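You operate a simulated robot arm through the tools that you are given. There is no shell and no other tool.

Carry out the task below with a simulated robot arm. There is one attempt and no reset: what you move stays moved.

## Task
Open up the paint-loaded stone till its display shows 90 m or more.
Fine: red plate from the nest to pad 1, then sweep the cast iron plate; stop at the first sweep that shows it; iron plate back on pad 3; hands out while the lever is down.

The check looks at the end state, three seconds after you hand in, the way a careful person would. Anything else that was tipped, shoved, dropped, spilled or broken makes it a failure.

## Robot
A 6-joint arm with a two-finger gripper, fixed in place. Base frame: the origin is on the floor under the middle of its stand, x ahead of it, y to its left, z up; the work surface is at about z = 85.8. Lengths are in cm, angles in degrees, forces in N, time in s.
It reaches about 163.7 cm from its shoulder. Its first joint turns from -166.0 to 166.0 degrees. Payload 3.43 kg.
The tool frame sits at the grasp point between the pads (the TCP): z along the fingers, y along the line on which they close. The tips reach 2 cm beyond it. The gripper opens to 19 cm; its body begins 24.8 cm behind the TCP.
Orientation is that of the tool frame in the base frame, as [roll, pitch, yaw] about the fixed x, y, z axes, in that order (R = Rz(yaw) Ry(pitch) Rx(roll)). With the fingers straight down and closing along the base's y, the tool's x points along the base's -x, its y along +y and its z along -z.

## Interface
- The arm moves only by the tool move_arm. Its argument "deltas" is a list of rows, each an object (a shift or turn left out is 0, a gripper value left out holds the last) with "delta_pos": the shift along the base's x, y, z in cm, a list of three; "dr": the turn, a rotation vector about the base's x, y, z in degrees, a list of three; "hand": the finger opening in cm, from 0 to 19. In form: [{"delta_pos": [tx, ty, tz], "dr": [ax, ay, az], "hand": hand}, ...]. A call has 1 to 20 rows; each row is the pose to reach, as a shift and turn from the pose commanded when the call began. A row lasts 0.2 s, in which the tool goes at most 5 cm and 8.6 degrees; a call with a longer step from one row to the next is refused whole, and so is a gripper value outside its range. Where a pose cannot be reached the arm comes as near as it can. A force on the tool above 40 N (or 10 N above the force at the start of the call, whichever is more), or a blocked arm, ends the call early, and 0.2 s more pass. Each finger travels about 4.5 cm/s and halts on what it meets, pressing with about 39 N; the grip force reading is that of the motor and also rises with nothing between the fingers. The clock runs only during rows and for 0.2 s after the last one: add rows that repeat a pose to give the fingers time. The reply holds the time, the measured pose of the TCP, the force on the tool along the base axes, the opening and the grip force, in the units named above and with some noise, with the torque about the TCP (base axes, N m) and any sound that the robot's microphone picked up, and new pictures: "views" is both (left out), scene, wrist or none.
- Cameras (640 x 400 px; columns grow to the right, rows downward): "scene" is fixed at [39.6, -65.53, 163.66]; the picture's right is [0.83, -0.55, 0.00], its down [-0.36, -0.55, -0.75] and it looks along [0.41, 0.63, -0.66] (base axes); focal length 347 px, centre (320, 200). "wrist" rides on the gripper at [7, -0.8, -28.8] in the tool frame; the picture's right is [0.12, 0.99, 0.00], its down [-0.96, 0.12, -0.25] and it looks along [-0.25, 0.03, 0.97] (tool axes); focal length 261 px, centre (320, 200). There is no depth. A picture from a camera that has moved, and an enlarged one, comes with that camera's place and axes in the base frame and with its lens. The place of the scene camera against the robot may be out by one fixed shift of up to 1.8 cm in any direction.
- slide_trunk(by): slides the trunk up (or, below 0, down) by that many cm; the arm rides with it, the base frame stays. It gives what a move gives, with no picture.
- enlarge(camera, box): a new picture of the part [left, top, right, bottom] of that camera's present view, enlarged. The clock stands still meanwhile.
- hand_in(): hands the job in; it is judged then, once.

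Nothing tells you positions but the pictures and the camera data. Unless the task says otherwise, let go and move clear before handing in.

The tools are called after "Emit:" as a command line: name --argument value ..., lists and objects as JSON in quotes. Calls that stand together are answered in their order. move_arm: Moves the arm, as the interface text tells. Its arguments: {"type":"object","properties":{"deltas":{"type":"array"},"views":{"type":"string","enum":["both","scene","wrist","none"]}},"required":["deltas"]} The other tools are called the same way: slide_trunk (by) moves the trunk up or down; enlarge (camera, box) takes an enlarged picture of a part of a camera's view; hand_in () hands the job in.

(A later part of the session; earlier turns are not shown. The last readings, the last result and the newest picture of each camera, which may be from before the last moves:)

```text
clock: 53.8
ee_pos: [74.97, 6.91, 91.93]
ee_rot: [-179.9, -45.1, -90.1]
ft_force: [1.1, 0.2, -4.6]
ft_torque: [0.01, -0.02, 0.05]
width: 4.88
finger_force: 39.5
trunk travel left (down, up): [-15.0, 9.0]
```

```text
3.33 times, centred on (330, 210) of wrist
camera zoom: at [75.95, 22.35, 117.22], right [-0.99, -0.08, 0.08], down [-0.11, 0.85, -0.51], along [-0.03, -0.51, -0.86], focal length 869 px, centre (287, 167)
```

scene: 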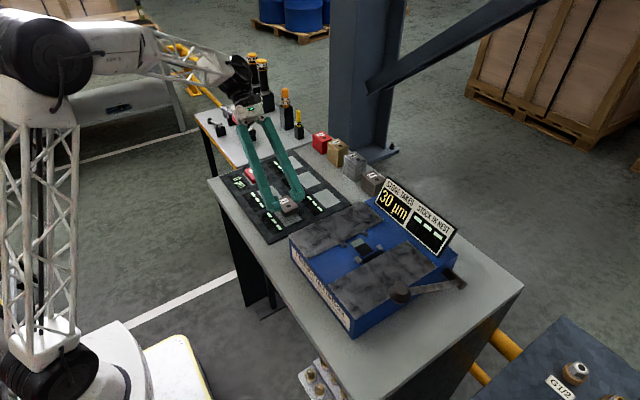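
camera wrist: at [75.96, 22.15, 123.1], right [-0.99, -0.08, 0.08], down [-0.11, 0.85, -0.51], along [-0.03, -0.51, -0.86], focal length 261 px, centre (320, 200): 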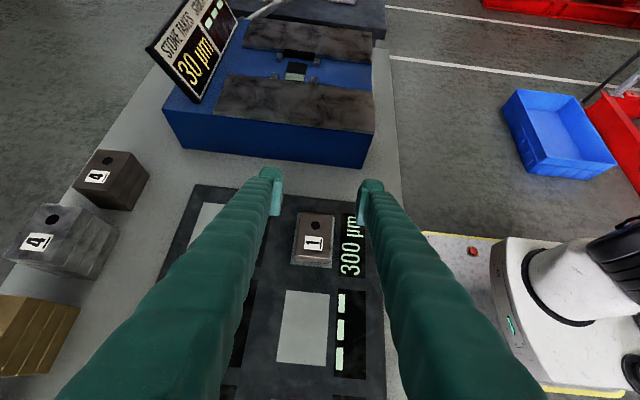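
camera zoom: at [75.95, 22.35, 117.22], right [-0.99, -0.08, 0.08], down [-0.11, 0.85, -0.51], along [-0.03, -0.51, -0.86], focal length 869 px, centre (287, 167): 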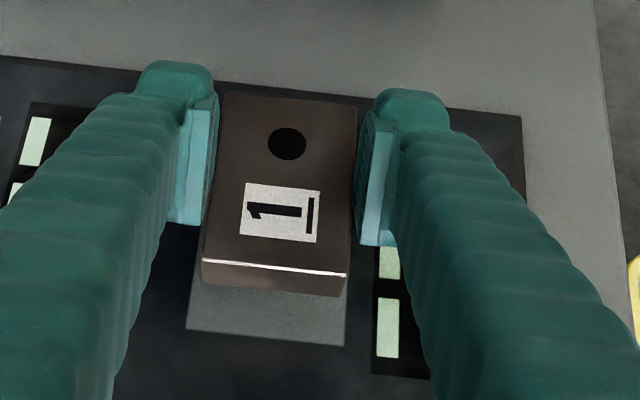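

Iron plate held firmly and level, 4.6 N. I'll carry it up and over to the nest, stopping about 3 cm above the seat.

Emit:
move_arm --deltas '[{"delta_pos": [0, 0, 4]}, {"delta_pos": [0.2, -1, 8]}, {"delta_pos": [1, -4, 12]}, {"delta_pos": [2, -8, 14]}, {"delta_pos": [3, -12, 14]}, {"delta_pos": [4, -16, 14]}, {"delta_pos": [5, -20, 14]}, {"delta_pos": [6, -24, 14]}, {"delta_pos": [6.5, -27, 13]}, {"delta_pos": [6.5, -28.7, 11]}, {"delta_pos": [6.5, -28.7, 9]}, {"delta_pos": [6.5, -28.7, 8.2]}, {"delta_pos": [6.5, -28.7, 8.2]}]' --views "scene"

Emit:
enlarge --camera "wrist" --box '[250, 150, 390, 270]'

Emit:
enlarge --camera "scene" --box '[325, 195, 405, 265]'

```text
refused: row 3 steps farther than a row can; nothing moved
```

```text
3.33 times, centred on (320, 210) of wrist
camera zoom: at [75.95, 22.35, 117.22], right [-0.99, -0.08, 0.08], down [-0.11, 0.85, -0.51], along [-0.03, -0.51, -0.86], focal length 869 px, centre (320, 167)
```

zoom: 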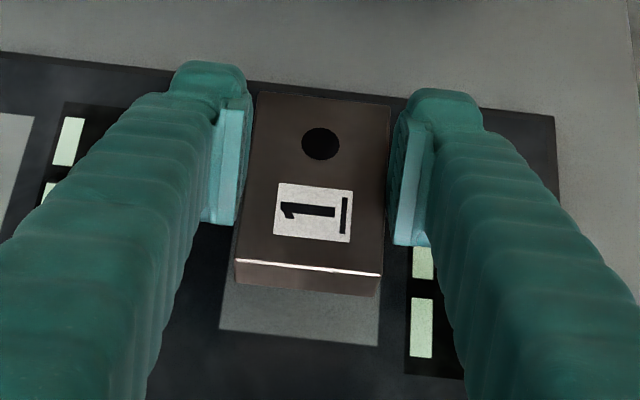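

```text
5.71 times, centred on (365, 230) of scene
camera zoom: at [39.6, -65.53, 163.66], right [0.83, -0.55, 0.0], down [-0.36, -0.55, -0.75], along [0.41, 0.63, -0.66], focal length 1984 px, centre (63, 29)
```

zoom: 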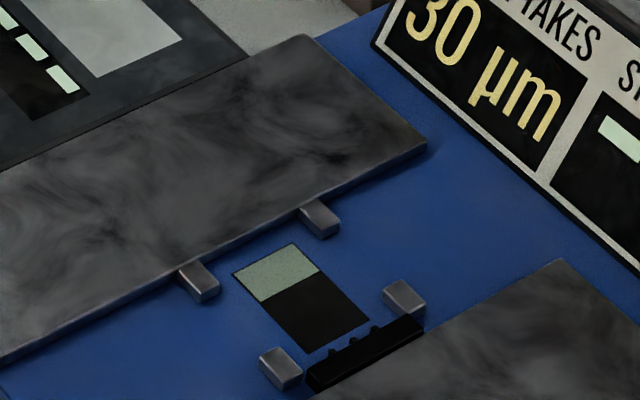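

The move was refused (one step was too long) and nothing moved. The empty nest is now clearly visible: four posts, a window, and a black stop on the -y side. I'll resend with shorter steps.

Emit:
move_arm --deltas '[{"delta_pos": [0, 0, 4]}, {"delta_pos": [0.2, -1, 8]}, {"delta_pos": [0.6, -3, 11.5]}, {"delta_pos": [1.5, -6.5, 13.5]}, {"delta_pos": [2.4, -10.5, 14]}, {"delta_pos": [3.3, -14.5, 14]}, {"delta_pos": [4.2, -18.5, 14]}, {"delta_pos": [5.1, -22.5, 14]}, {"delta_pos": [6, -26, 13]}, {"delta_pos": [6.5, -28.7, 11]}, {"delta_pos": [6.5, -28.7, 9]}, {"delta_pos": [6.5, -28.7, 8.2]}, {"delta_pos": [6.5, -28.7, 8.2]}]' --views "scene"

Emit:
enlarge --camera "wrist" --box '[250, 150, 390, 270]'

Emit:
enlarge --camera "scene" --box '[325, 195, 405, 265]'

```text
clock: 56.6
ee_pos: [81.59, -21.81, 100.19]
ee_rot: [180.0, -44.9, -90.1]
ft_force: [-0.4, -0.7, -4.1]
ft_torque: [0.02, 0.0, 0.04]
width: 4.91
finger_force: 38.3
trunk travel left (down, up): [-15.0, 9.0]
```

scene: 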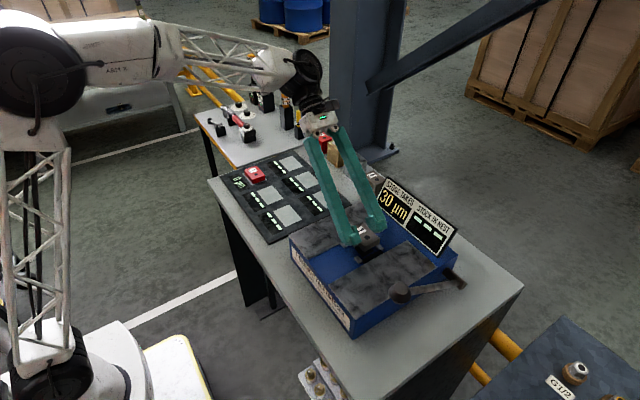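

```text
3.33 times, centred on (320, 210) of wrist
camera zoom: at [82.48, -6.34, 125.4], right [-0.99, -0.08, 0.08], down [-0.11, 0.86, -0.51], along [-0.03, -0.51, -0.86], focal length 869 px, centre (320, 167)
```

zoom: 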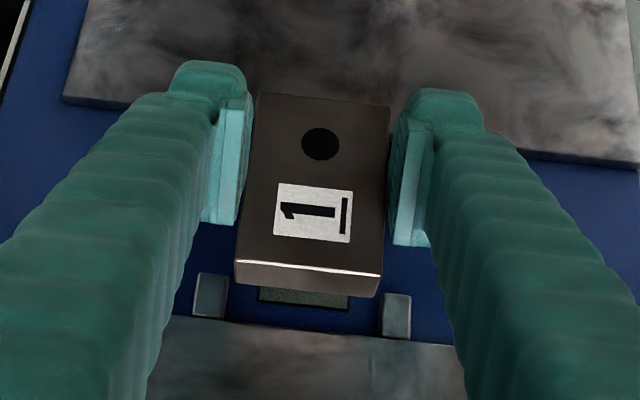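

```text
5.71 times, centred on (365, 230) of scene
camera zoom: at [39.6, -65.53, 163.66], right [0.83, -0.55, 0.0], down [-0.36, -0.55, -0.75], along [0.41, 0.63, -0.66], focal length 1984 px, centre (63, 29)
```

zoom: 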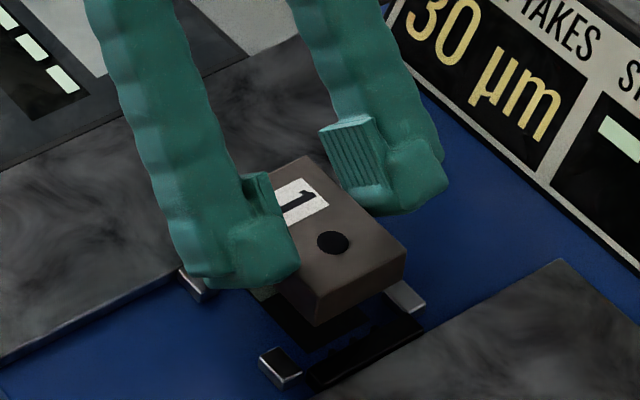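

The alignment with the posts matches the red plate's removal view to within about 0.7 mm. I'll correct that and lower slowly toward the seat.

Emit:
move_arm --deltas '[{"delta_pos": [-0.07, 0.03, -0.6]}, {"delta_pos": [-0.07, 0.03, -1.2]}, {"delta_pos": [-0.07, 0.03, -1.8]}, {"delta_pos": [-0.07, 0.03, -2.3]}, {"delta_pos": [-0.07, 0.03, -2.6]}, {"delta_pos": [-0.07, 0.03, -2.6]}]' --views "none"

Emit:
enlarge --camera "wrist" --box '[250, 150, 390, 270]'

Emit:
enlarge --camera "scene" --box '[325, 205, 405, 265]'

```text
clock: 58.0
ee_pos: [81.5, -21.65, 97.5]
ee_rot: [-179.9, -45.0, -90.1]
ft_force: [-0.1, 0.6, -4.9]
ft_torque: [0.0, 0.02, -0.01]
width: 4.89
finger_force: 39.3
trunk travel left (down, up): [-15.0, 9.0]
```

```text
3.33 times, centred on (320, 210) of wrist
camera zoom: at [82.38, -6.37, 122.81], right [-0.99, -0.08, 0.08], down [-0.11, 0.86, -0.51], along [-0.03, -0.51, -0.86], focal length 869 px, centre (320, 167)
```

zoom: 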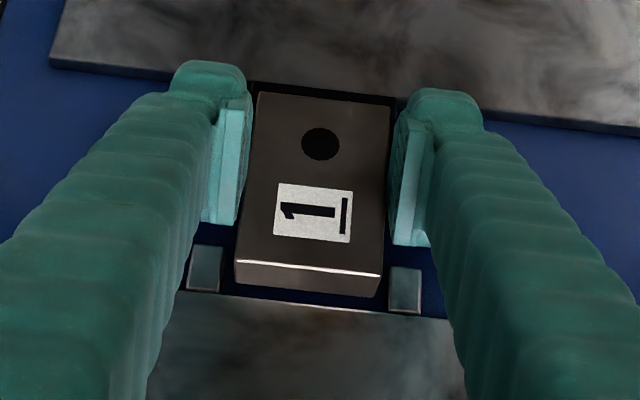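

```text
6.67 times, centred on (365, 235) of scene
camera zoom: at [39.6, -65.53, 163.66], right [0.83, -0.55, 0.0], down [-0.36, -0.55, -0.75], along [0.41, 0.63, -0.66], focal length 2314 px, centre (20, -33)
```

zoom: 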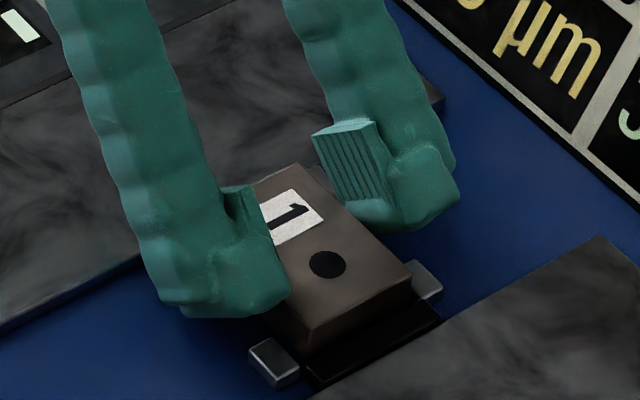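

The plate is entering between the posts with no side force. I'll finish the last 5 mm.

Emit:
move_arm --deltas '[{"delta_pos": [0, 0, -0.15]}, {"delta_pos": [0, 0, -0.3]}, {"delta_pos": [0, 0, -0.4]}, {"delta_pos": [0, 0, -0.4]}]' --views "none"

```text
clock: 59.0
ee_pos: [81.41, -21.83, 97.17]
ee_rot: [-179.9, -45.1, -90.2]
ft_force: [0.4, 0.1, -3.8]
ft_torque: [-0.05, 0.02, 0.01]
width: 4.88
finger_force: 39.0
trunk travel left (down, up): [-15.0, 9.0]
```

Emit:
move_arm --deltas '[{"delta_pos": [0, 0, -0.1]}, {"delta_pos": [0, 0, -0.2]}, {"delta_pos": [0, 0, -0.2]}]' --views "none"

Emit:
enlarge --camera "scene" --box '[325, 185, 465, 265]'

```text
clock: 59.8
ee_pos: [81.45, -21.82, 97.24]
ee_rot: [-179.7, -45.0, -90.2]
ft_force: [8.6, -0.2, 21.4]
ft_torque: [0.29, -0.04, -0.06]
width: 4.91
finger_force: 39.0
trunk travel left (down, up): [-15.0, 9.0]
```

```text
4.57 times, centred on (395, 225) of scene
camera zoom: at [39.6, -65.53, 163.66], right [0.83, -0.55, 0.0], down [-0.36, -0.55, -0.75], along [0.41, 0.63, -0.66], focal length 1587 px, centre (-23, 86)
```

zoom: 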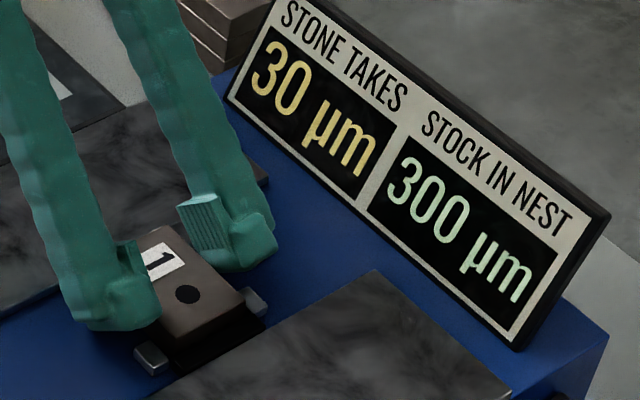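

Seated: the display reads "STOCK IN NEST 300 µm". I'll ease the load, release and back out.

Emit:
move_arm --deltas '[{"delta_pos": [0, 0, 0.15]}, {"delta_pos": [0, 0, 0.15], "hand": 6}, {"delta_pos": [0, 0, 0.15], "hand": 7}, {"delta_pos": [0, 0, 0.15], "hand": 8}, {"delta_pos": [0, 0, 0.15], "hand": 8}]' --views "none"

Emit:
move_arm --deltas '[{"delta_pos": [0, 0, 2]}, {"delta_pos": [0, 0, 5]}, {"delta_pos": [0, 0, 9]}, {"delta_pos": [-1, 0, 13]}, {"delta_pos": [-2, 0, 17]}, {"delta_pos": [-3, 0, 21]}, {"delta_pos": [-3, 0, 24]}, {"delta_pos": [-3, 0, 24]}]' --views "both"

Emit:
enlarge --camera "scene" --box '[285, 185, 475, 310]'

```text
clock: 61.0
ee_pos: [81.44, -21.75, 97.11]
ee_rot: [-180.0, -45.0, -90.2]
ft_force: [-0.2, -0.8, -1.1]
ft_torque: [-0.01, 0.0, 0.02]
width: 8.0
finger_force: 0.0
trunk travel left (down, up): [-15.0, 9.0]
```

```text
clock: 62.8
ee_pos: [78.43, -21.67, 121.14]
ee_rot: [-179.9, -45.0, -90.1]
ft_force: [-0.2, 0.2, 0.2]
ft_torque: [-0.04, -0.05, 0.03]
width: 8.0
finger_force: 0.1
trunk travel left (down, up): [-15.0, 9.0]
camera wrist: at [79.31, -6.32, 146.46], right [-0.99, -0.08, 0.08], down [-0.11, 0.85, -0.51], along [-0.03, -0.51, -0.86], focal length 261 px, centre (320, 200)
```

scene: 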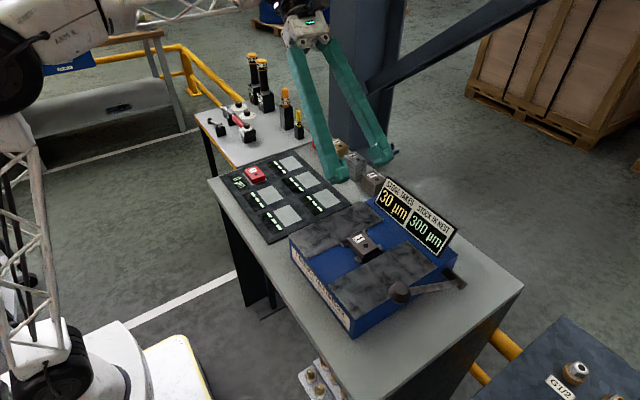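
wrist: 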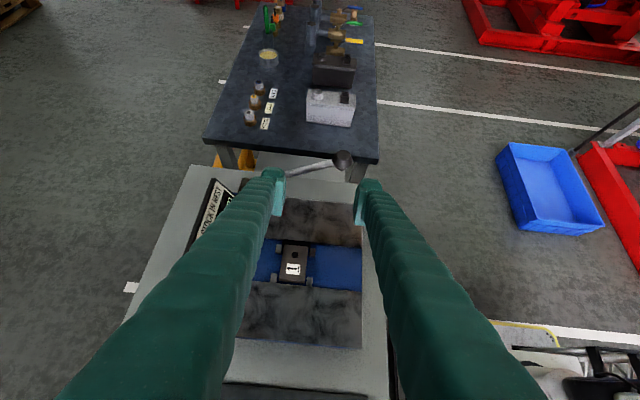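

```text
3.20 times, centred on (380, 248) of scene
camera zoom: at [39.6, -65.53, 163.66], right [0.83, -0.55, 0.0], down [-0.36, -0.55, -0.75], along [0.41, 0.63, -0.66], focal length 1111 px, centre (128, 48)
```

zoom: 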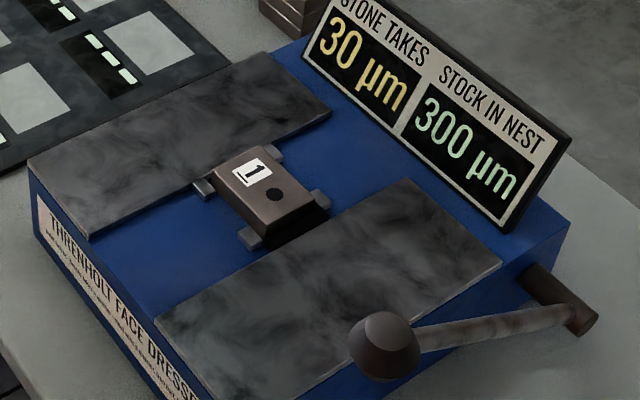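

Plate in nest, "300 µm" stock, hands clear. Now the lever: I'll straighten the hand to vertical, close the fingers, and move over the knob at about (74, -41) to look before pressing.

Emit:
move_arm --deltas '[{"dr": [8.5, 0, 0], "hand": 6}, {"dr": [17, 0, 0], "hand": 4}, {"dr": [25.5, 0, 0], "hand": 2}, {"dr": [34, 0, 0], "hand": 0}, {"dr": [42.5, 0, 0], "hand": 0}, {"dr": [45, 0, 0], "hand": 0}, {"dr": [45, 0, 0], "hand": 0}]' --views "none"

Emit:
move_arm --deltas '[{"delta_pos": [-1, -4, 0]}, {"delta_pos": [-2, -8, 0]}, {"delta_pos": [-3, -12, 0]}, {"delta_pos": [-4, -16, 0]}, {"delta_pos": [-4.2, -19.6, 0]}, {"delta_pos": [-4.2, -19.6, 0]}]' --views "both"

```text
clock: 64.4
ee_pos: [78.53, -21.8, 121.04]
ee_rot: [179.9, -0.1, -90.1]
ft_force: [0.2, -0.3, -0.4]
ft_torque: [0.01, 0.02, -0.05]
width: 0.0
finger_force: 34.6
trunk travel left (down, up): [-15.0, 9.0]
```

```text
clock: 65.8
ee_pos: [74.32, -41.49, 121.09]
ee_rot: [180.0, 0.0, -90.1]
ft_force: [-0.7, -0.6, 0.1]
ft_torque: [0.03, 0.01, 0.01]
width: 0.0
finger_force: 34.7
trunk travel left (down, up): [-15.0, 9.0]
camera wrist: at [75.09, -48.54, 149.93], right [-0.99, -0.12, 0.0], down [-0.11, 0.96, 0.25], along [-0.03, 0.25, -0.97], focal length 261 px, centre (320, 200)
```

scene: 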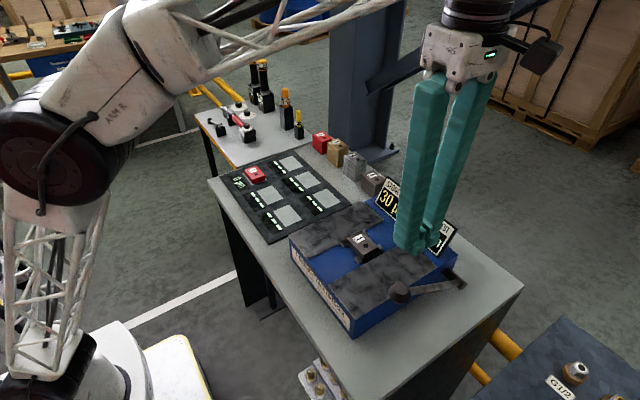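
wrist: 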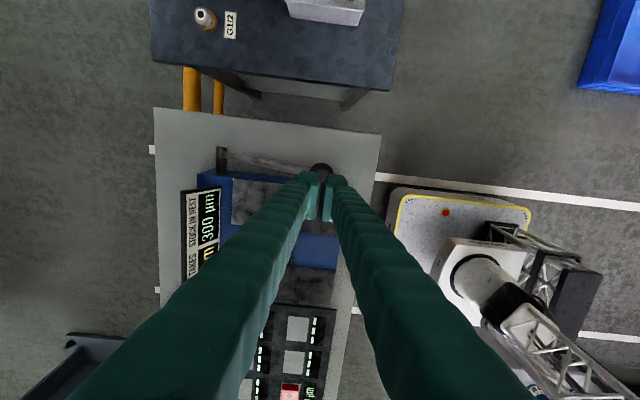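

Emit:
enlarge --camera "wrist" --box '[200, 120, 400, 240]'

Emit:
enlarge --camera "scene" --box '[360, 200, 490, 320]'

```text
3.20 times, centred on (300, 180) of wrist
camera zoom: at [75.09, -48.54, 149.93], right [-0.99, -0.12, 0.0], down [-0.11, 0.96, 0.25], along [-0.03, 0.25, -0.97], focal length 834 px, centre (384, 264)
```

zoom: 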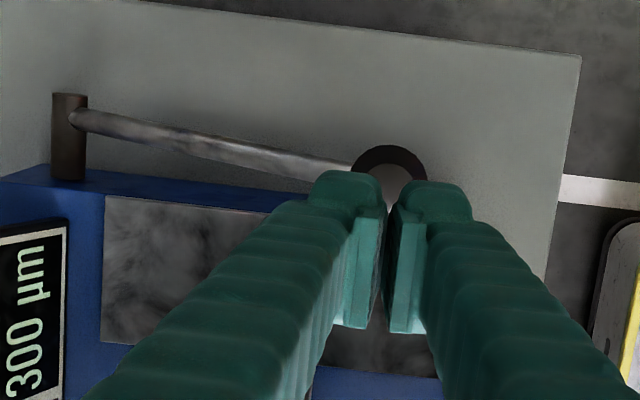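

```text
3.33 times, centred on (425, 260) of scene
camera zoom: at [39.6, -65.53, 163.66], right [0.83, -0.55, 0.0], down [-0.36, -0.55, -0.75], along [0.41, 0.63, -0.66], focal length 1157 px, centre (-30, 0)
```

zoom: 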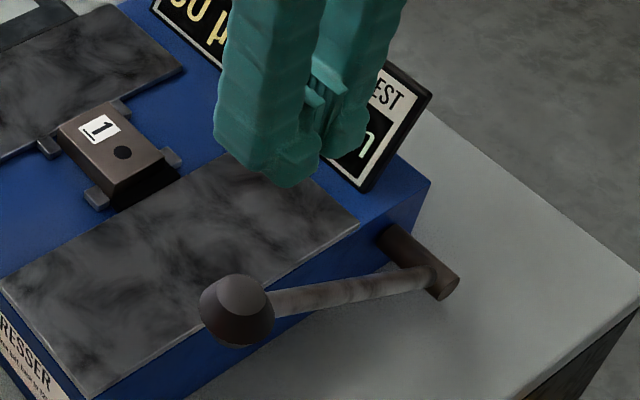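

The knob's centre is at about (73.9, -41.5), radius about 2.1, with its top near z 106.5. The closed fingertips are right over it and well away from the nest. I'll descend to just above and then to light contact.

Emit:
move_arm --deltas '[{"delta_pos": [-0.2, 0, -4]}, {"delta_pos": [-0.2, 0, -8]}, {"delta_pos": [-0.2, 0, -11]}, {"delta_pos": [-0.2, 0, -11]}]' --views "none"

Emit:
enlarge --camera "scene" --box '[360, 200, 490, 320]'

```text
clock: 66.8
ee_pos: [74.01, -41.41, 109.95]
ee_rot: [180.0, 0.1, -90.1]
ft_force: [0.4, 0.3, -0.1]
ft_torque: [0.02, 0.02, 0.01]
width: 0.01
finger_force: 34.3
trunk travel left (down, up): [-15.0, 9.0]
```

```text
3.33 times, centred on (425, 260) of scene
camera zoom: at [39.6, -65.53, 163.66], right [0.83, -0.55, 0.0], down [-0.36, -0.55, -0.75], along [0.41, 0.63, -0.66], focal length 1157 px, centre (-30, 0)
```

zoom: 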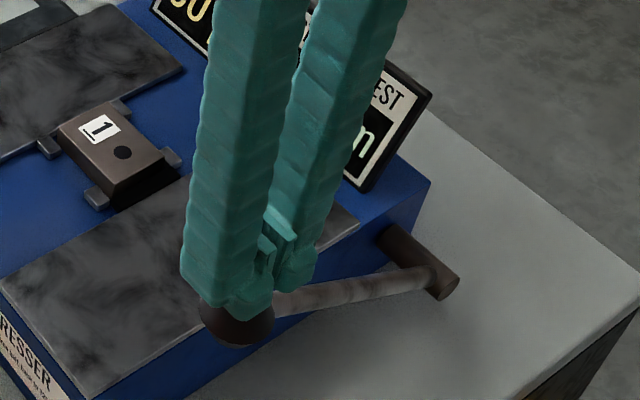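

Emit:
move_arm --deltas '[{"delta_pos": [0, 0, -0.5]}, {"delta_pos": [0, 0, -1]}, {"delta_pos": [0, 0, -1.5]}, {"delta_pos": [0, 0, -2]}, {"delta_pos": [0, 0, -2]}]' --views "none"

Emit:
enlarge --camera "scene" --box '[360, 200, 490, 320]'

```text
clock: 68.0
ee_pos: [73.95, -41.38, 108.06]
ee_rot: [180.0, -0.1, -90.0]
ft_force: [-5.4, 0.8, 6.0]
ft_torque: [0.01, 0.15, 0.0]
width: 0.01
finger_force: 34.5
trunk travel left (down, up): [-15.0, 9.0]
```

```text
3.33 times, centred on (425, 260) of scene
camera zoom: at [39.6, -65.53, 163.66], right [0.83, -0.55, 0.0], down [-0.36, -0.55, -0.75], along [0.41, 0.63, -0.66], focal length 1157 px, centre (-30, 0)
```

zoom: 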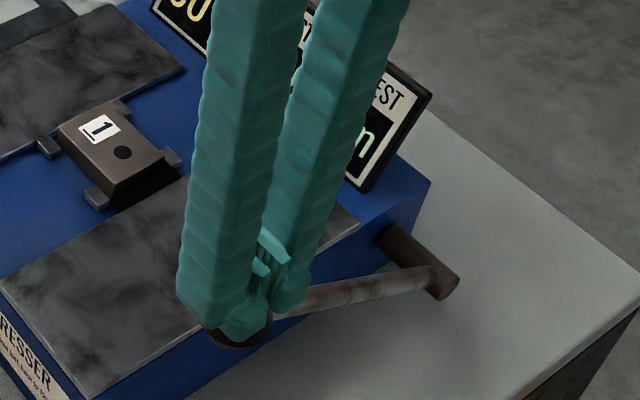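

Light contact (about 8 N) on the knob. I'll push it down along its arc and watch the force and the display.

Emit:
move_arm --deltas '[{"delta_pos": [-0.5, 0, -1]}, {"delta_pos": [-1.0, 0, -2]}, {"delta_pos": [-1.5, 0, -3]}, {"delta_pos": [-1.9, 0, -4]}, {"delta_pos": [-2.3, 0, -5]}, {"delta_pos": [-2.6, 0, -6]}]' --views "none"

Emit:
enlarge --camera "scene" --box '[330, 180, 490, 340]'

```text
clock: 69.4
ee_pos: [71.46, -41.45, 102.19]
ee_rot: [-179.9, -0.2, -90.2]
ft_force: [-14.9, 0.4, 9.2]
ft_torque: [0.01, 0.36, -0.04]
width: 0.0
finger_force: 34.3
trunk travel left (down, up): [-15.0, 9.0]
```

```text
2.50 times, centred on (410, 260) of scene
camera zoom: at [39.6, -65.53, 163.66], right [0.83, -0.55, 0.0], down [-0.36, -0.55, -0.75], along [0.41, 0.63, -0.66], focal length 868 px, centre (95, 50)
```

zoom: 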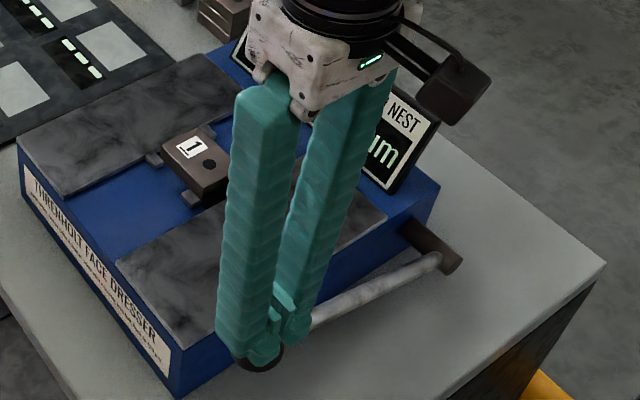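

The lever is moving down smoothly with the knob cradled between the fingertips. I'll continue along the arc with a little more -x.

Emit:
move_arm --deltas '[{"delta_pos": [-0.4, 0, -1]}, {"delta_pos": [-0.77, 0, -2]}, {"delta_pos": [-0.95, 0, -3]}, {"delta_pos": [-1.07, 0, -4]}]' --views "none"

Emit:
enlarge --camera "scene" --box '[330, 180, 490, 340]'

```text
clock: 70.4
ee_pos: [70.31, -41.37, 98.1]
ee_rot: [-180.0, 0.0, -90.0]
ft_force: [0.1, 1.6, 4.9]
ft_torque: [0.03, 0.07, 0.0]
width: 0.0
finger_force: 34.9
trunk travel left (down, up): [-15.0, 9.0]
```

```text
2.50 times, centred on (410, 260) of scene
camera zoom: at [39.6, -65.53, 163.66], right [0.83, -0.55, 0.0], down [-0.36, -0.55, -0.75], along [0.41, 0.63, -0.66], focal length 868 px, centre (95, 50)
```

zoom: 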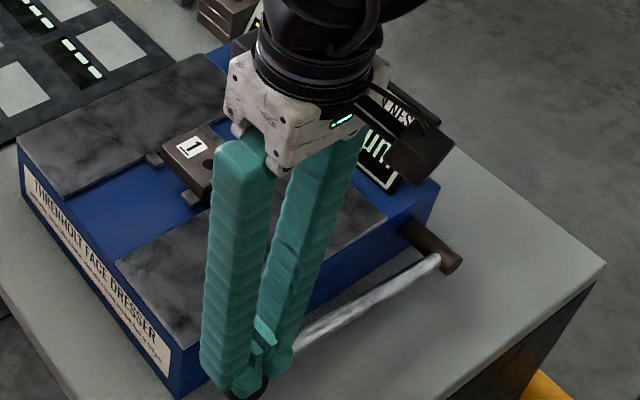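

Still moving freely at about 5 N. I'll carry on down and look for the end of travel.

Emit:
move_arm --deltas '[{"delta_pos": [-0.08, 0, -1]}, {"delta_pos": [-0.13, 0, -2]}, {"delta_pos": [-0.15, 0, -3]}, {"delta_pos": [-0.12, 0, -4]}]' --views "none"

Emit:
enlarge --camera "scene" --box '[330, 180, 490, 340]'

```text
clock: 71.4
ee_pos: [70.23, -41.34, 95.13]
ee_rot: [-179.6, -0.4, -90.1]
ft_force: [-8.9, 3.7, 23.6]
ft_torque: [0.05, 0.39, -0.07]
width: 0.01
finger_force: 34.0
trunk travel left (down, up): [-15.0, 9.0]
stopped in row 4: the force on the tool passed its limit at 55 N (the readings are from after the stop); the commanded pose is now the measured one
```

```text
2.50 times, centred on (410, 260) of scene
camera zoom: at [39.6, -65.53, 163.66], right [0.83, -0.55, 0.0], down [-0.36, -0.55, -0.75], along [0.41, 0.63, -0.66], focal length 868 px, centre (95, 50)
```

zoom: 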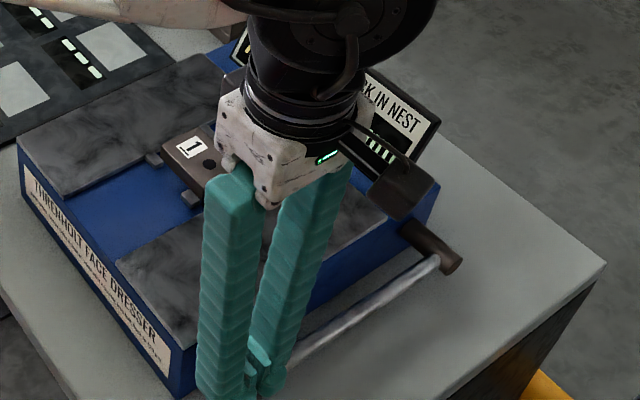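

Hit the end stop (lever fully down). I'll let it up gently along the same arc and see whether the lever follows.

Emit:
move_arm --deltas '[{"delta_pos": [0, 0, 0.8]}, {"delta_pos": [0, 0, 1.6]}, {"delta_pos": [0.05, 0, 2.4]}, {"delta_pos": [0.1, 0, 3.2]}, {"delta_pos": [0.1, 0, 3.2]}]' --views "none"

Emit:
enlarge --camera "scene" --box '[330, 180, 490, 340]'

```text
clock: 72.6
ee_pos: [70.32, -41.38, 98.2]
ee_rot: [-179.6, -0.2, -90.1]
ft_force: [2.3, 0.2, 4.0]
ft_torque: [-0.02, 0.02, 0.06]
width: 0.0
finger_force: 35.3
trunk travel left (down, up): [-15.0, 9.0]
```

```text
2.50 times, centred on (410, 260) of scene
camera zoom: at [39.6, -65.53, 163.66], right [0.83, -0.55, 0.0], down [-0.36, -0.55, -0.75], along [0.41, 0.63, -0.66], focal length 868 px, centre (95, 50)
```

zoom: 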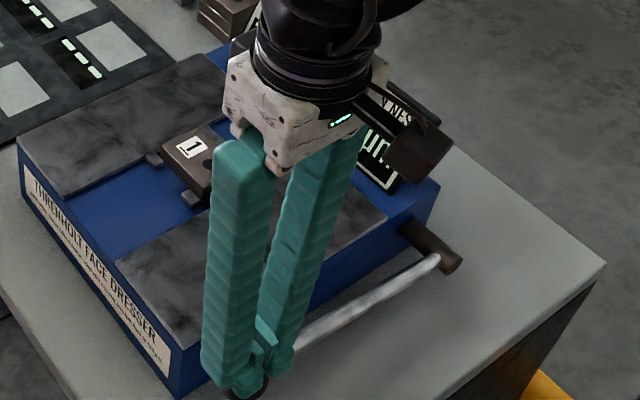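

The lever is spring-loaded and follows my fingers up. I'll let it return fully and rise clear so the display can be read.

Emit:
move_arm --deltas '[{"delta_pos": [0.1, 0, 1]}, {"delta_pos": [0.25, 0, 2]}, {"delta_pos": [0.55, 0, 3]}, {"delta_pos": [1.0, 0, 4]}, {"delta_pos": [1.4, 0, 5]}, {"delta_pos": [1.8, 0, 6]}, {"delta_pos": [2.2, 0, 7]}, {"delta_pos": [2.7, 0, 8]}, {"delta_pos": [3.2, 0, 9]}, {"delta_pos": [3.6, 0, 10]}, {"delta_pos": [3.6, 0, 12]}, {"delta_pos": [3.6, 0, 15]}, {"delta_pos": [3.6, -1, 18]}, {"delta_pos": [3.6, -1, 18]}]' --views "scene"

Emit:
enlarge --camera "scene" --box '[290, 170, 490, 330]'

Emit:
enlarge --camera "wrist" --box '[150, 100, 400, 280]'

```text
clock: 75.6
ee_pos: [73.94, -42.5, 116.15]
ee_rot: [-179.7, -0.2, -90.1]
ft_force: [0.0, -0.1, -0.8]
ft_torque: [0.01, 0.04, 0.03]
width: 0.01
finger_force: 34.5
trunk travel left (down, up): [-15.0, 9.0]
```

scene: 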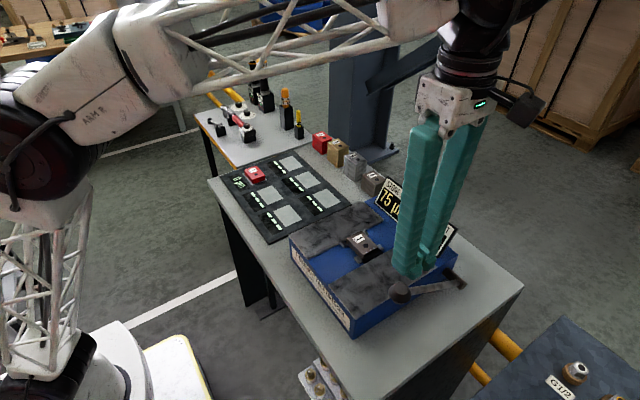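

```text
2.50 times, centred on (390, 250) of scene
camera zoom: at [39.6, -65.53, 163.66], right [0.83, -0.55, 0.0], down [-0.36, -0.55, -0.75], along [0.41, 0.63, -0.66], focal length 868 px, centre (145, 75)
```

zoom: 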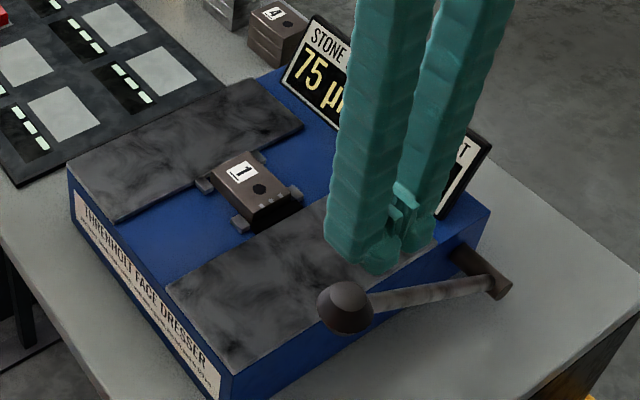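

```text
2.22 times, centred on (275, 190) of wrist
camera zoom: at [74.7, -49.37, 144.98], right [-0.99, -0.12, 0.0], down [-0.11, 0.96, 0.24], along [-0.02, 0.24, -0.97], focal length 579 px, centre (420, 222)
```

zoom: 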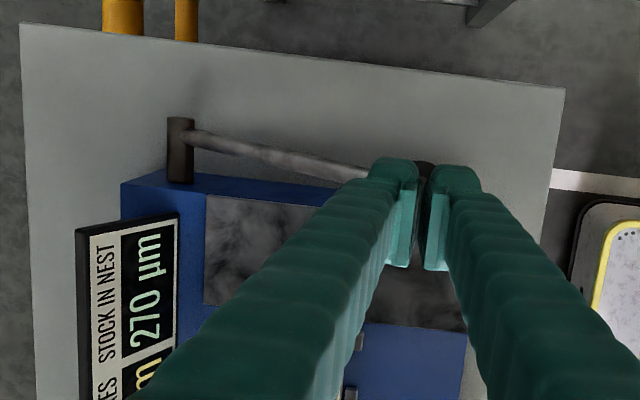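

One sweep took the stone from 30 to 75 µm (stock 270 µm), so it's not yet 90. The plate is still seated and the lever is back up, so I'll do the second sweep along the same arc.

Emit:
move_arm --deltas '[{"delta_pos": [-0.2, 1.1, -3.5]}, {"delta_pos": [-0.2, 1.1, -7]}, {"delta_pos": [-0.4, 1.1, -8.1]}, {"delta_pos": [-0.95, 1.1, -9.1]}, {"delta_pos": [-1.45, 1.1, -10.1]}, {"delta_pos": [-1.95, 1.1, -11.1]}, {"delta_pos": [-2.4, 1.1, -12.1]}, {"delta_pos": [-2.75, 1.1, -13.1]}, {"delta_pos": [-3.0, 1.1, -14.1]}, {"delta_pos": [-3.25, 1.1, -15.1]}, {"delta_pos": [-3.4, 1.1, -16.1]}, {"delta_pos": [-3.55, 1.1, -17.1]}, {"delta_pos": [-3.65, 1.1, -18.1]}, {"delta_pos": [-3.7, 1.1, -19.1]}, {"delta_pos": [-3.75, 1.1, -20.1]}, {"delta_pos": [-3.75, 1.1, -20.8]}, {"delta_pos": [-3.75, 1.1, -21.4]}]' --views "none"

Emit:
enlarge --camera "scene" --box '[330, 180, 490, 340]'

```text
clock: 79.2
ee_pos: [70.03, -41.31, 95.25]
ee_rot: [-179.4, -0.4, -90.1]
ft_force: [-2.6, 0.0, 39.1]
ft_torque: [-0.01, 0.42, -0.17]
width: 0.0
finger_force: 33.8
trunk travel left (down, up): [-15.0, 9.0]
```

```text
2.50 times, centred on (410, 260) of scene
camera zoom: at [39.6, -65.53, 163.66], right [0.83, -0.55, 0.0], down [-0.36, -0.55, -0.75], along [0.41, 0.63, -0.66], focal length 868 px, centre (95, 50)
```

zoom: 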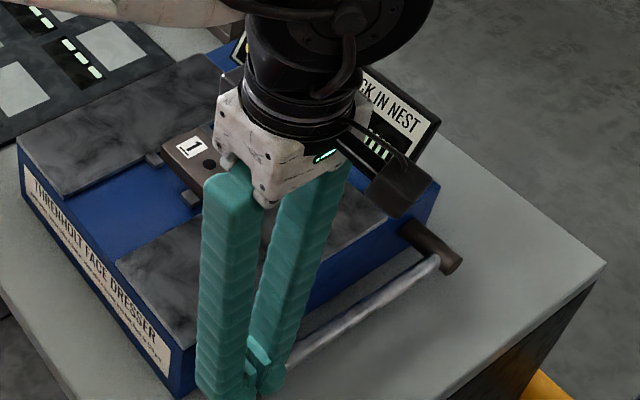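

At the bottom stop again. I'll let the lever up along the arc and rise clear to read the display.

Emit:
move_arm --deltas '[{"delta_pos": [0, 0, 0.8]}, {"delta_pos": [0, 0, 1.8]}, {"delta_pos": [0.05, 0, 2.8]}, {"delta_pos": [0.1, 0, 3.8]}, {"delta_pos": [0.2, 0, 4.8]}, {"delta_pos": [0.35, 0, 5.8]}, {"delta_pos": [0.6, 0, 6.8]}, {"delta_pos": [1.0, 0, 7.8]}, {"delta_pos": [1.45, 0, 8.8]}, {"delta_pos": [1.85, 0, 9.8]}, {"delta_pos": [2.3, 0, 10.8]}, {"delta_pos": [2.8, 0, 11.8]}, {"delta_pos": [3.3, 0, 12.8]}, {"delta_pos": [3.7, 0, 13.8]}, {"delta_pos": [3.7, 0, 16]}, {"delta_pos": [3.7, -1, 19]}, {"delta_pos": [3.7, -2, 22]}, {"delta_pos": [3.7, -3, 25]}, {"delta_pos": [3.7, -3, 26]}]' --views "scene"

Emit:
enlarge --camera "scene" --box '[290, 170, 490, 330]'

Emit:
enlarge --camera "wrist" --box '[150, 100, 400, 280]'

```text
clock: 83.2
ee_pos: [73.85, -44.4, 120.73]
ee_rot: [-179.8, -0.2, -90.1]
ft_force: [-0.5, -0.5, 0.5]
ft_torque: [-0.02, -0.01, -0.01]
width: 0.0
finger_force: 34.8
trunk travel left (down, up): [-15.0, 9.0]
```

scene: 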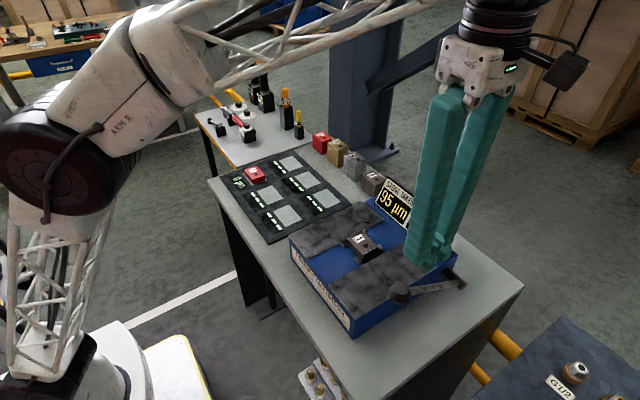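

```text
2.50 times, centred on (390, 250) of scene
camera zoom: at [39.6, -65.53, 163.66], right [0.83, -0.55, 0.0], down [-0.36, -0.55, -0.75], along [0.41, 0.63, -0.66], focal length 868 px, centre (145, 75)
```

zoom: 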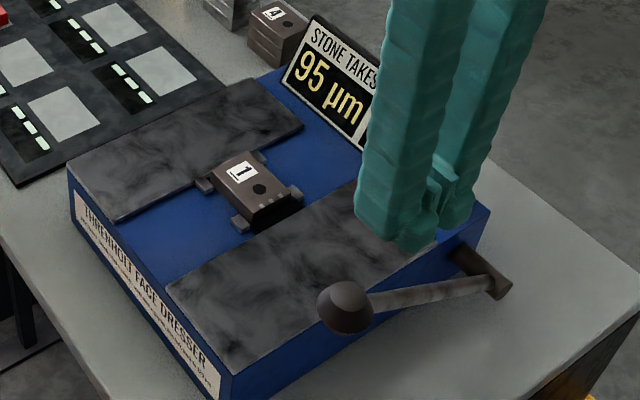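

```text
2.22 times, centred on (275, 190) of wrist
camera zoom: at [74.62, -51.32, 149.53], right [-0.99, -0.12, 0.0], down [-0.12, 0.96, 0.24], along [-0.02, 0.24, -0.97], focal length 579 px, centre (420, 222)
```

zoom: 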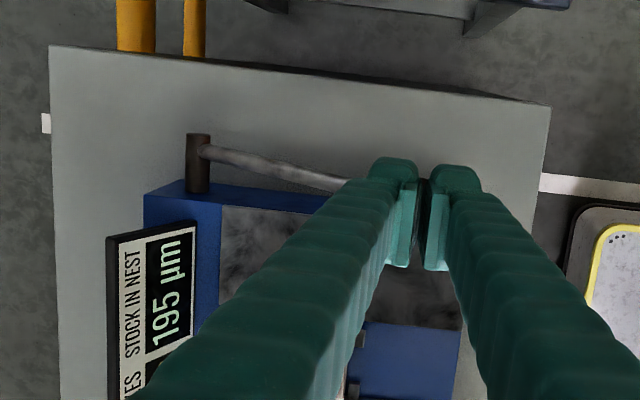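

The display reads 95 µm, at or above 90 on the second sweep, so no more sweeps. The lever is up again. Next I'll go back over the nest, tilt 45° as before, and fetch the iron plate.

Emit:
move_arm --deltas '[{"delta_pos": [1, 4.5, 0.3], "dr": [0.2, 0.2, 0], "hand": 1}, {"delta_pos": [2, 9, 0.3], "dr": [0.2, 0.2, 0], "hand": 2}, {"delta_pos": [3, 13.5, 0.3], "dr": [0.2, 0.2, 0], "hand": 4}, {"delta_pos": [4, 18, 0.3], "dr": [0.2, 0.2, 0], "hand": 6}, {"delta_pos": [4.6, 22.6, 0.3], "dr": [0.2, 0.2, 0], "hand": 8}, {"delta_pos": [4.6, 22.6, 0.3], "dr": [0.2, 0.2, 0], "hand": 8.5}]' --views "none"

Emit:
move_arm --deltas '[{"dr": [-8.5, 0, 0]}, {"dr": [-17, 0, 0]}, {"dr": [-25.5, 0, 0]}, {"dr": [-34, 0, 0]}, {"dr": [-42, 0, 0]}, {"dr": [-45, 0, 0]}, {"dr": [-45, 0, 0]}]' --views "both"

Emit:
enlarge --camera "scene" --box '[285, 185, 475, 310]'

```text
clock: 84.6
ee_pos: [78.46, -21.82, 121.07]
ee_rot: [-179.8, 0.0, -90.1]
ft_force: [0.8, 0.8, -0.4]
ft_torque: [0.0, 0.0, 0.0]
width: 8.51
finger_force: 0.0
trunk travel left (down, up): [-15.0, 9.0]
```

```text
clock: 86.2
ee_pos: [78.53, -21.72, 121.09]
ee_rot: [-179.8, -45.1, -90.2]
ft_force: [-0.3, 0.4, 0.4]
ft_torque: [-0.01, 0.0, -0.03]
width: 8.49
finger_force: 0.1
trunk travel left (down, up): [-15.0, 9.0]
camera wrist: at [79.41, -6.34, 146.36], right [-0.99, -0.08, 0.08], down [-0.11, 0.85, -0.51], along [-0.03, -0.51, -0.86], focal length 261 px, centre (320, 200)
```

scene: 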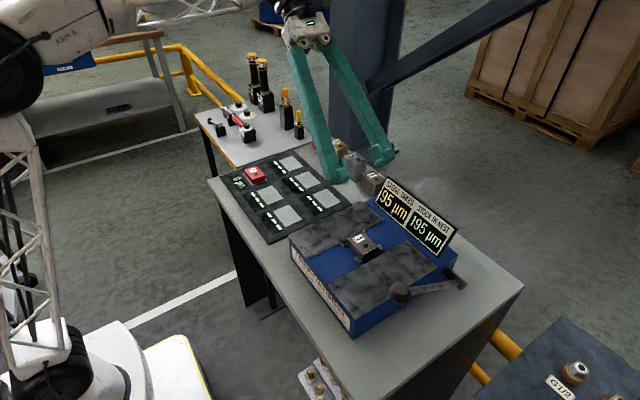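
wrist: 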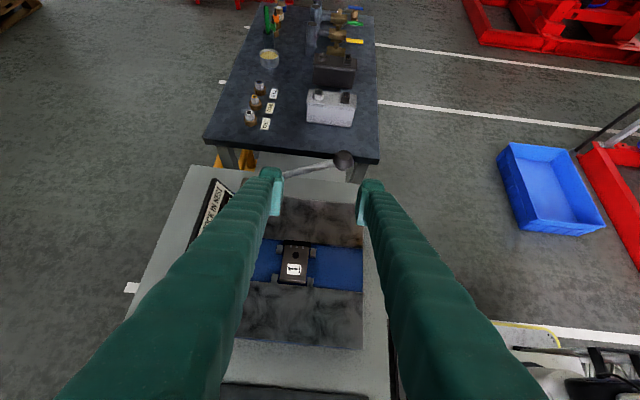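

```text
3.20 times, centred on (380, 248) of scene
camera zoom: at [39.6, -65.53, 163.66], right [0.83, -0.55, 0.0], down [-0.36, -0.55, -0.75], along [0.41, 0.63, -0.66], focal length 1111 px, centre (128, 48)
```

zoom: 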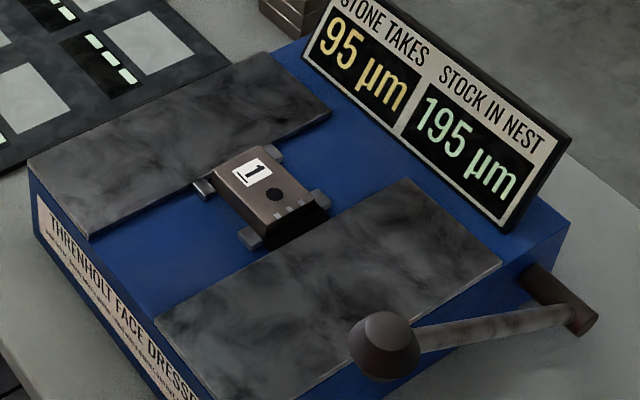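

95 µm stone, 195 µm stock, lever up, plate still seated. I'll descend to the nest with the same approach as before.

Emit:
move_arm --deltas '[{"delta_pos": [0.9, 0, -4]}, {"delta_pos": [1.8, 0, -8]}, {"delta_pos": [2.6, 0, -12]}, {"delta_pos": [2.95, -0.05, -16]}, {"delta_pos": [2.95, -0.05, -19]}, {"delta_pos": [2.95, -0.05, -21]}, {"delta_pos": [2.95, -0.05, -21]}]' --views "none"

Emit:
enlarge --camera "wrist" --box '[250, 150, 390, 270]'

Emit:
enlarge --camera "scene" --box '[325, 195, 405, 265]'

```text
clock: 87.8
ee_pos: [81.47, -21.94, 100.06]
ee_rot: [-179.8, -45.0, -90.1]
ft_force: [0.1, -0.1, 0.3]
ft_torque: [-0.01, 0.0, 0.03]
width: 8.5
finger_force: 0.0
trunk travel left (down, up): [-15.0, 9.0]
```

```text
3.33 times, centred on (320, 210) of wrist
camera zoom: at [82.34, -6.46, 125.34], right [-0.99, -0.08, 0.08], down [-0.11, 0.86, -0.51], along [-0.03, -0.51, -0.86], focal length 869 px, centre (320, 167)
```

zoom: 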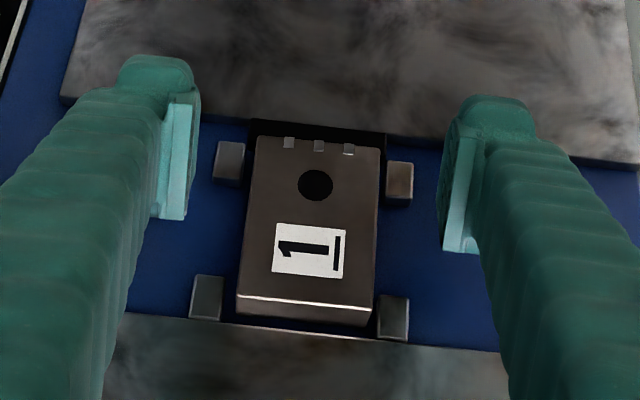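

```text
5.71 times, centred on (365, 230) of scene
camera zoom: at [39.6, -65.53, 163.66], right [0.83, -0.55, 0.0], down [-0.36, -0.55, -0.75], along [0.41, 0.63, -0.66], focal length 1984 px, centre (63, 29)
```

zoom: 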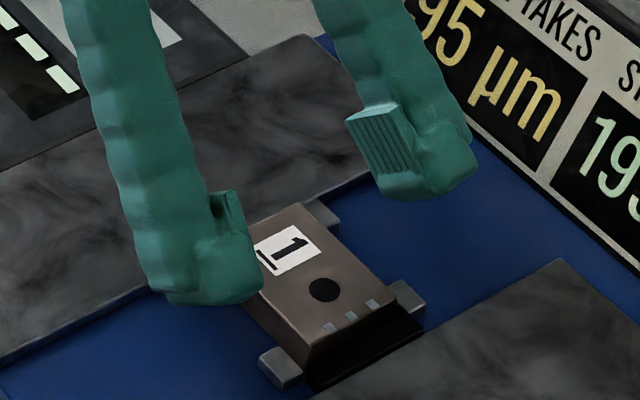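

The plate is where I left it (with three witness marks from the sweep). I'll descend the last 3 cm and close.

Emit:
move_arm --deltas '[{"delta_pos": [0, 0.08, -1]}, {"delta_pos": [0, 0.08, -2]}, {"delta_pos": [0, 0.08, -2.6]}, {"delta_pos": [0, 0.08, -2.9]}, {"delta_pos": [0, 0.08, -2.9]}]' --views "none"

Emit:
enlarge --camera "wrist" --box '[250, 150, 390, 270]'

```text
clock: 89.0
ee_pos: [81.39, -21.64, 97.13]
ee_rot: [-179.8, -45.0, -90.1]
ft_force: [-0.2, -0.8, -0.3]
ft_torque: [0.03, 0.01, 0.0]
width: 8.5
finger_force: 0.0
trunk travel left (down, up): [-15.0, 9.0]
```

```text
3.33 times, centred on (320, 210) of wrist
camera zoom: at [82.32, -6.31, 122.47], right [-0.99, -0.08, 0.08], down [-0.11, 0.85, -0.51], along [-0.03, -0.51, -0.86], focal length 869 px, centre (320, 167)
```

zoom: 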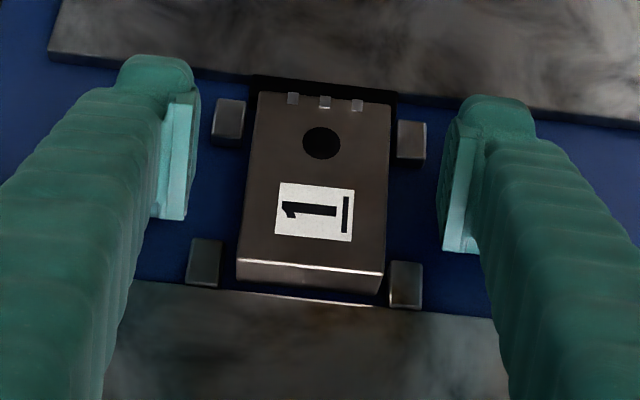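

Emit:
move_arm --deltas '[{"delta_pos": [0, 0, 0], "hand": 7}, {"delta_pos": [0, 0, 0], "hand": 6}, {"delta_pos": [0, 0, 0], "hand": 5}, {"delta_pos": [0, 0, 0], "hand": 4}, {"delta_pos": [0, 0, 0], "hand": 4}, {"delta_pos": [0, 0, 0], "hand": 4}]' --views "none"

Emit:
enlarge --camera "scene" --box '[340, 215, 395, 265]'

```text
clock: 90.4
ee_pos: [81.58, -21.59, 97.18]
ee_rot: [-179.9, -44.9, -90.2]
ft_force: [-1.7, -0.4, 0.0]
ft_torque: [0.0, 0.04, 0.01]
width: 4.92
finger_force: 39.4
trunk travel left (down, up): [-15.0, 9.0]
```

```text
8.00 times, centred on (368, 240) of scene
camera zoom: at [39.6, -65.53, 163.66], right [0.83, -0.55, 0.0], down [-0.36, -0.55, -0.75], along [0.41, 0.63, -0.66], focal length 2777 px, centre (-60, -120)
```

zoom: 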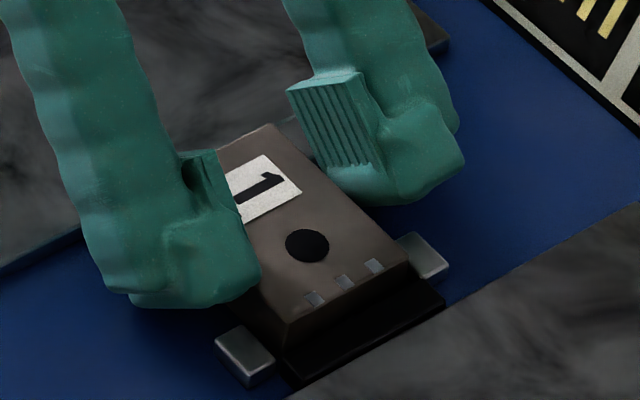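

Firm grip (4.92 cm, 39 N). I'll do a gentle lift, checking that nothing holds the plate.

Emit:
move_arm --deltas '[{"delta_pos": [0, 0, 0.3]}, {"delta_pos": [0, 0, 0.7]}, {"delta_pos": [0, 0, 1.3]}, {"delta_pos": [0, 0, 2.1]}, {"delta_pos": [0, 0, 3]}, {"delta_pos": [0, 0, 3]}]' --views "none"

Emit:
enlarge --camera "scene" --box '[325, 185, 465, 265]'

Emit:
enlarge --camera "wrist" --box '[260, 150, 400, 270]'

```text
clock: 91.8
ee_pos: [81.43, -21.65, 100.26]
ee_rot: [-180.0, -45.0, -90.1]
ft_force: [0.0, 0.3, -4.6]
ft_torque: [0.02, 0.01, 0.01]
width: 4.87
finger_force: 39.3
trunk travel left (down, up): [-15.0, 9.0]
```

```text
4.57 times, centred on (395, 225) of scene
camera zoom: at [39.6, -65.53, 163.66], right [0.83, -0.55, 0.0], down [-0.36, -0.55, -0.75], along [0.41, 0.63, -0.66], focal length 1587 px, centre (-23, 86)
```

zoom: 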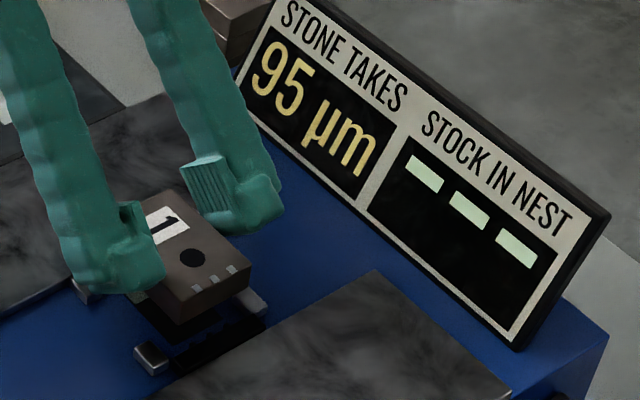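

```text
3.33 times, centred on (330, 210) of wrist
camera zoom: at [82.35, -6.35, 125.46], right [-0.99, -0.08, 0.08], down [-0.11, 0.86, -0.51], along [-0.03, -0.51, -0.86], focal length 869 px, centre (287, 167)
```

zoom: 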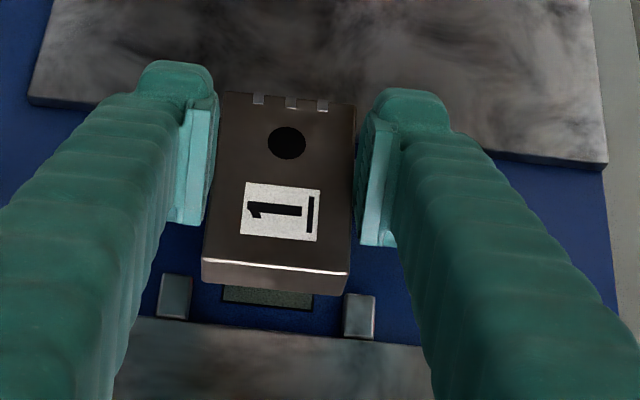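

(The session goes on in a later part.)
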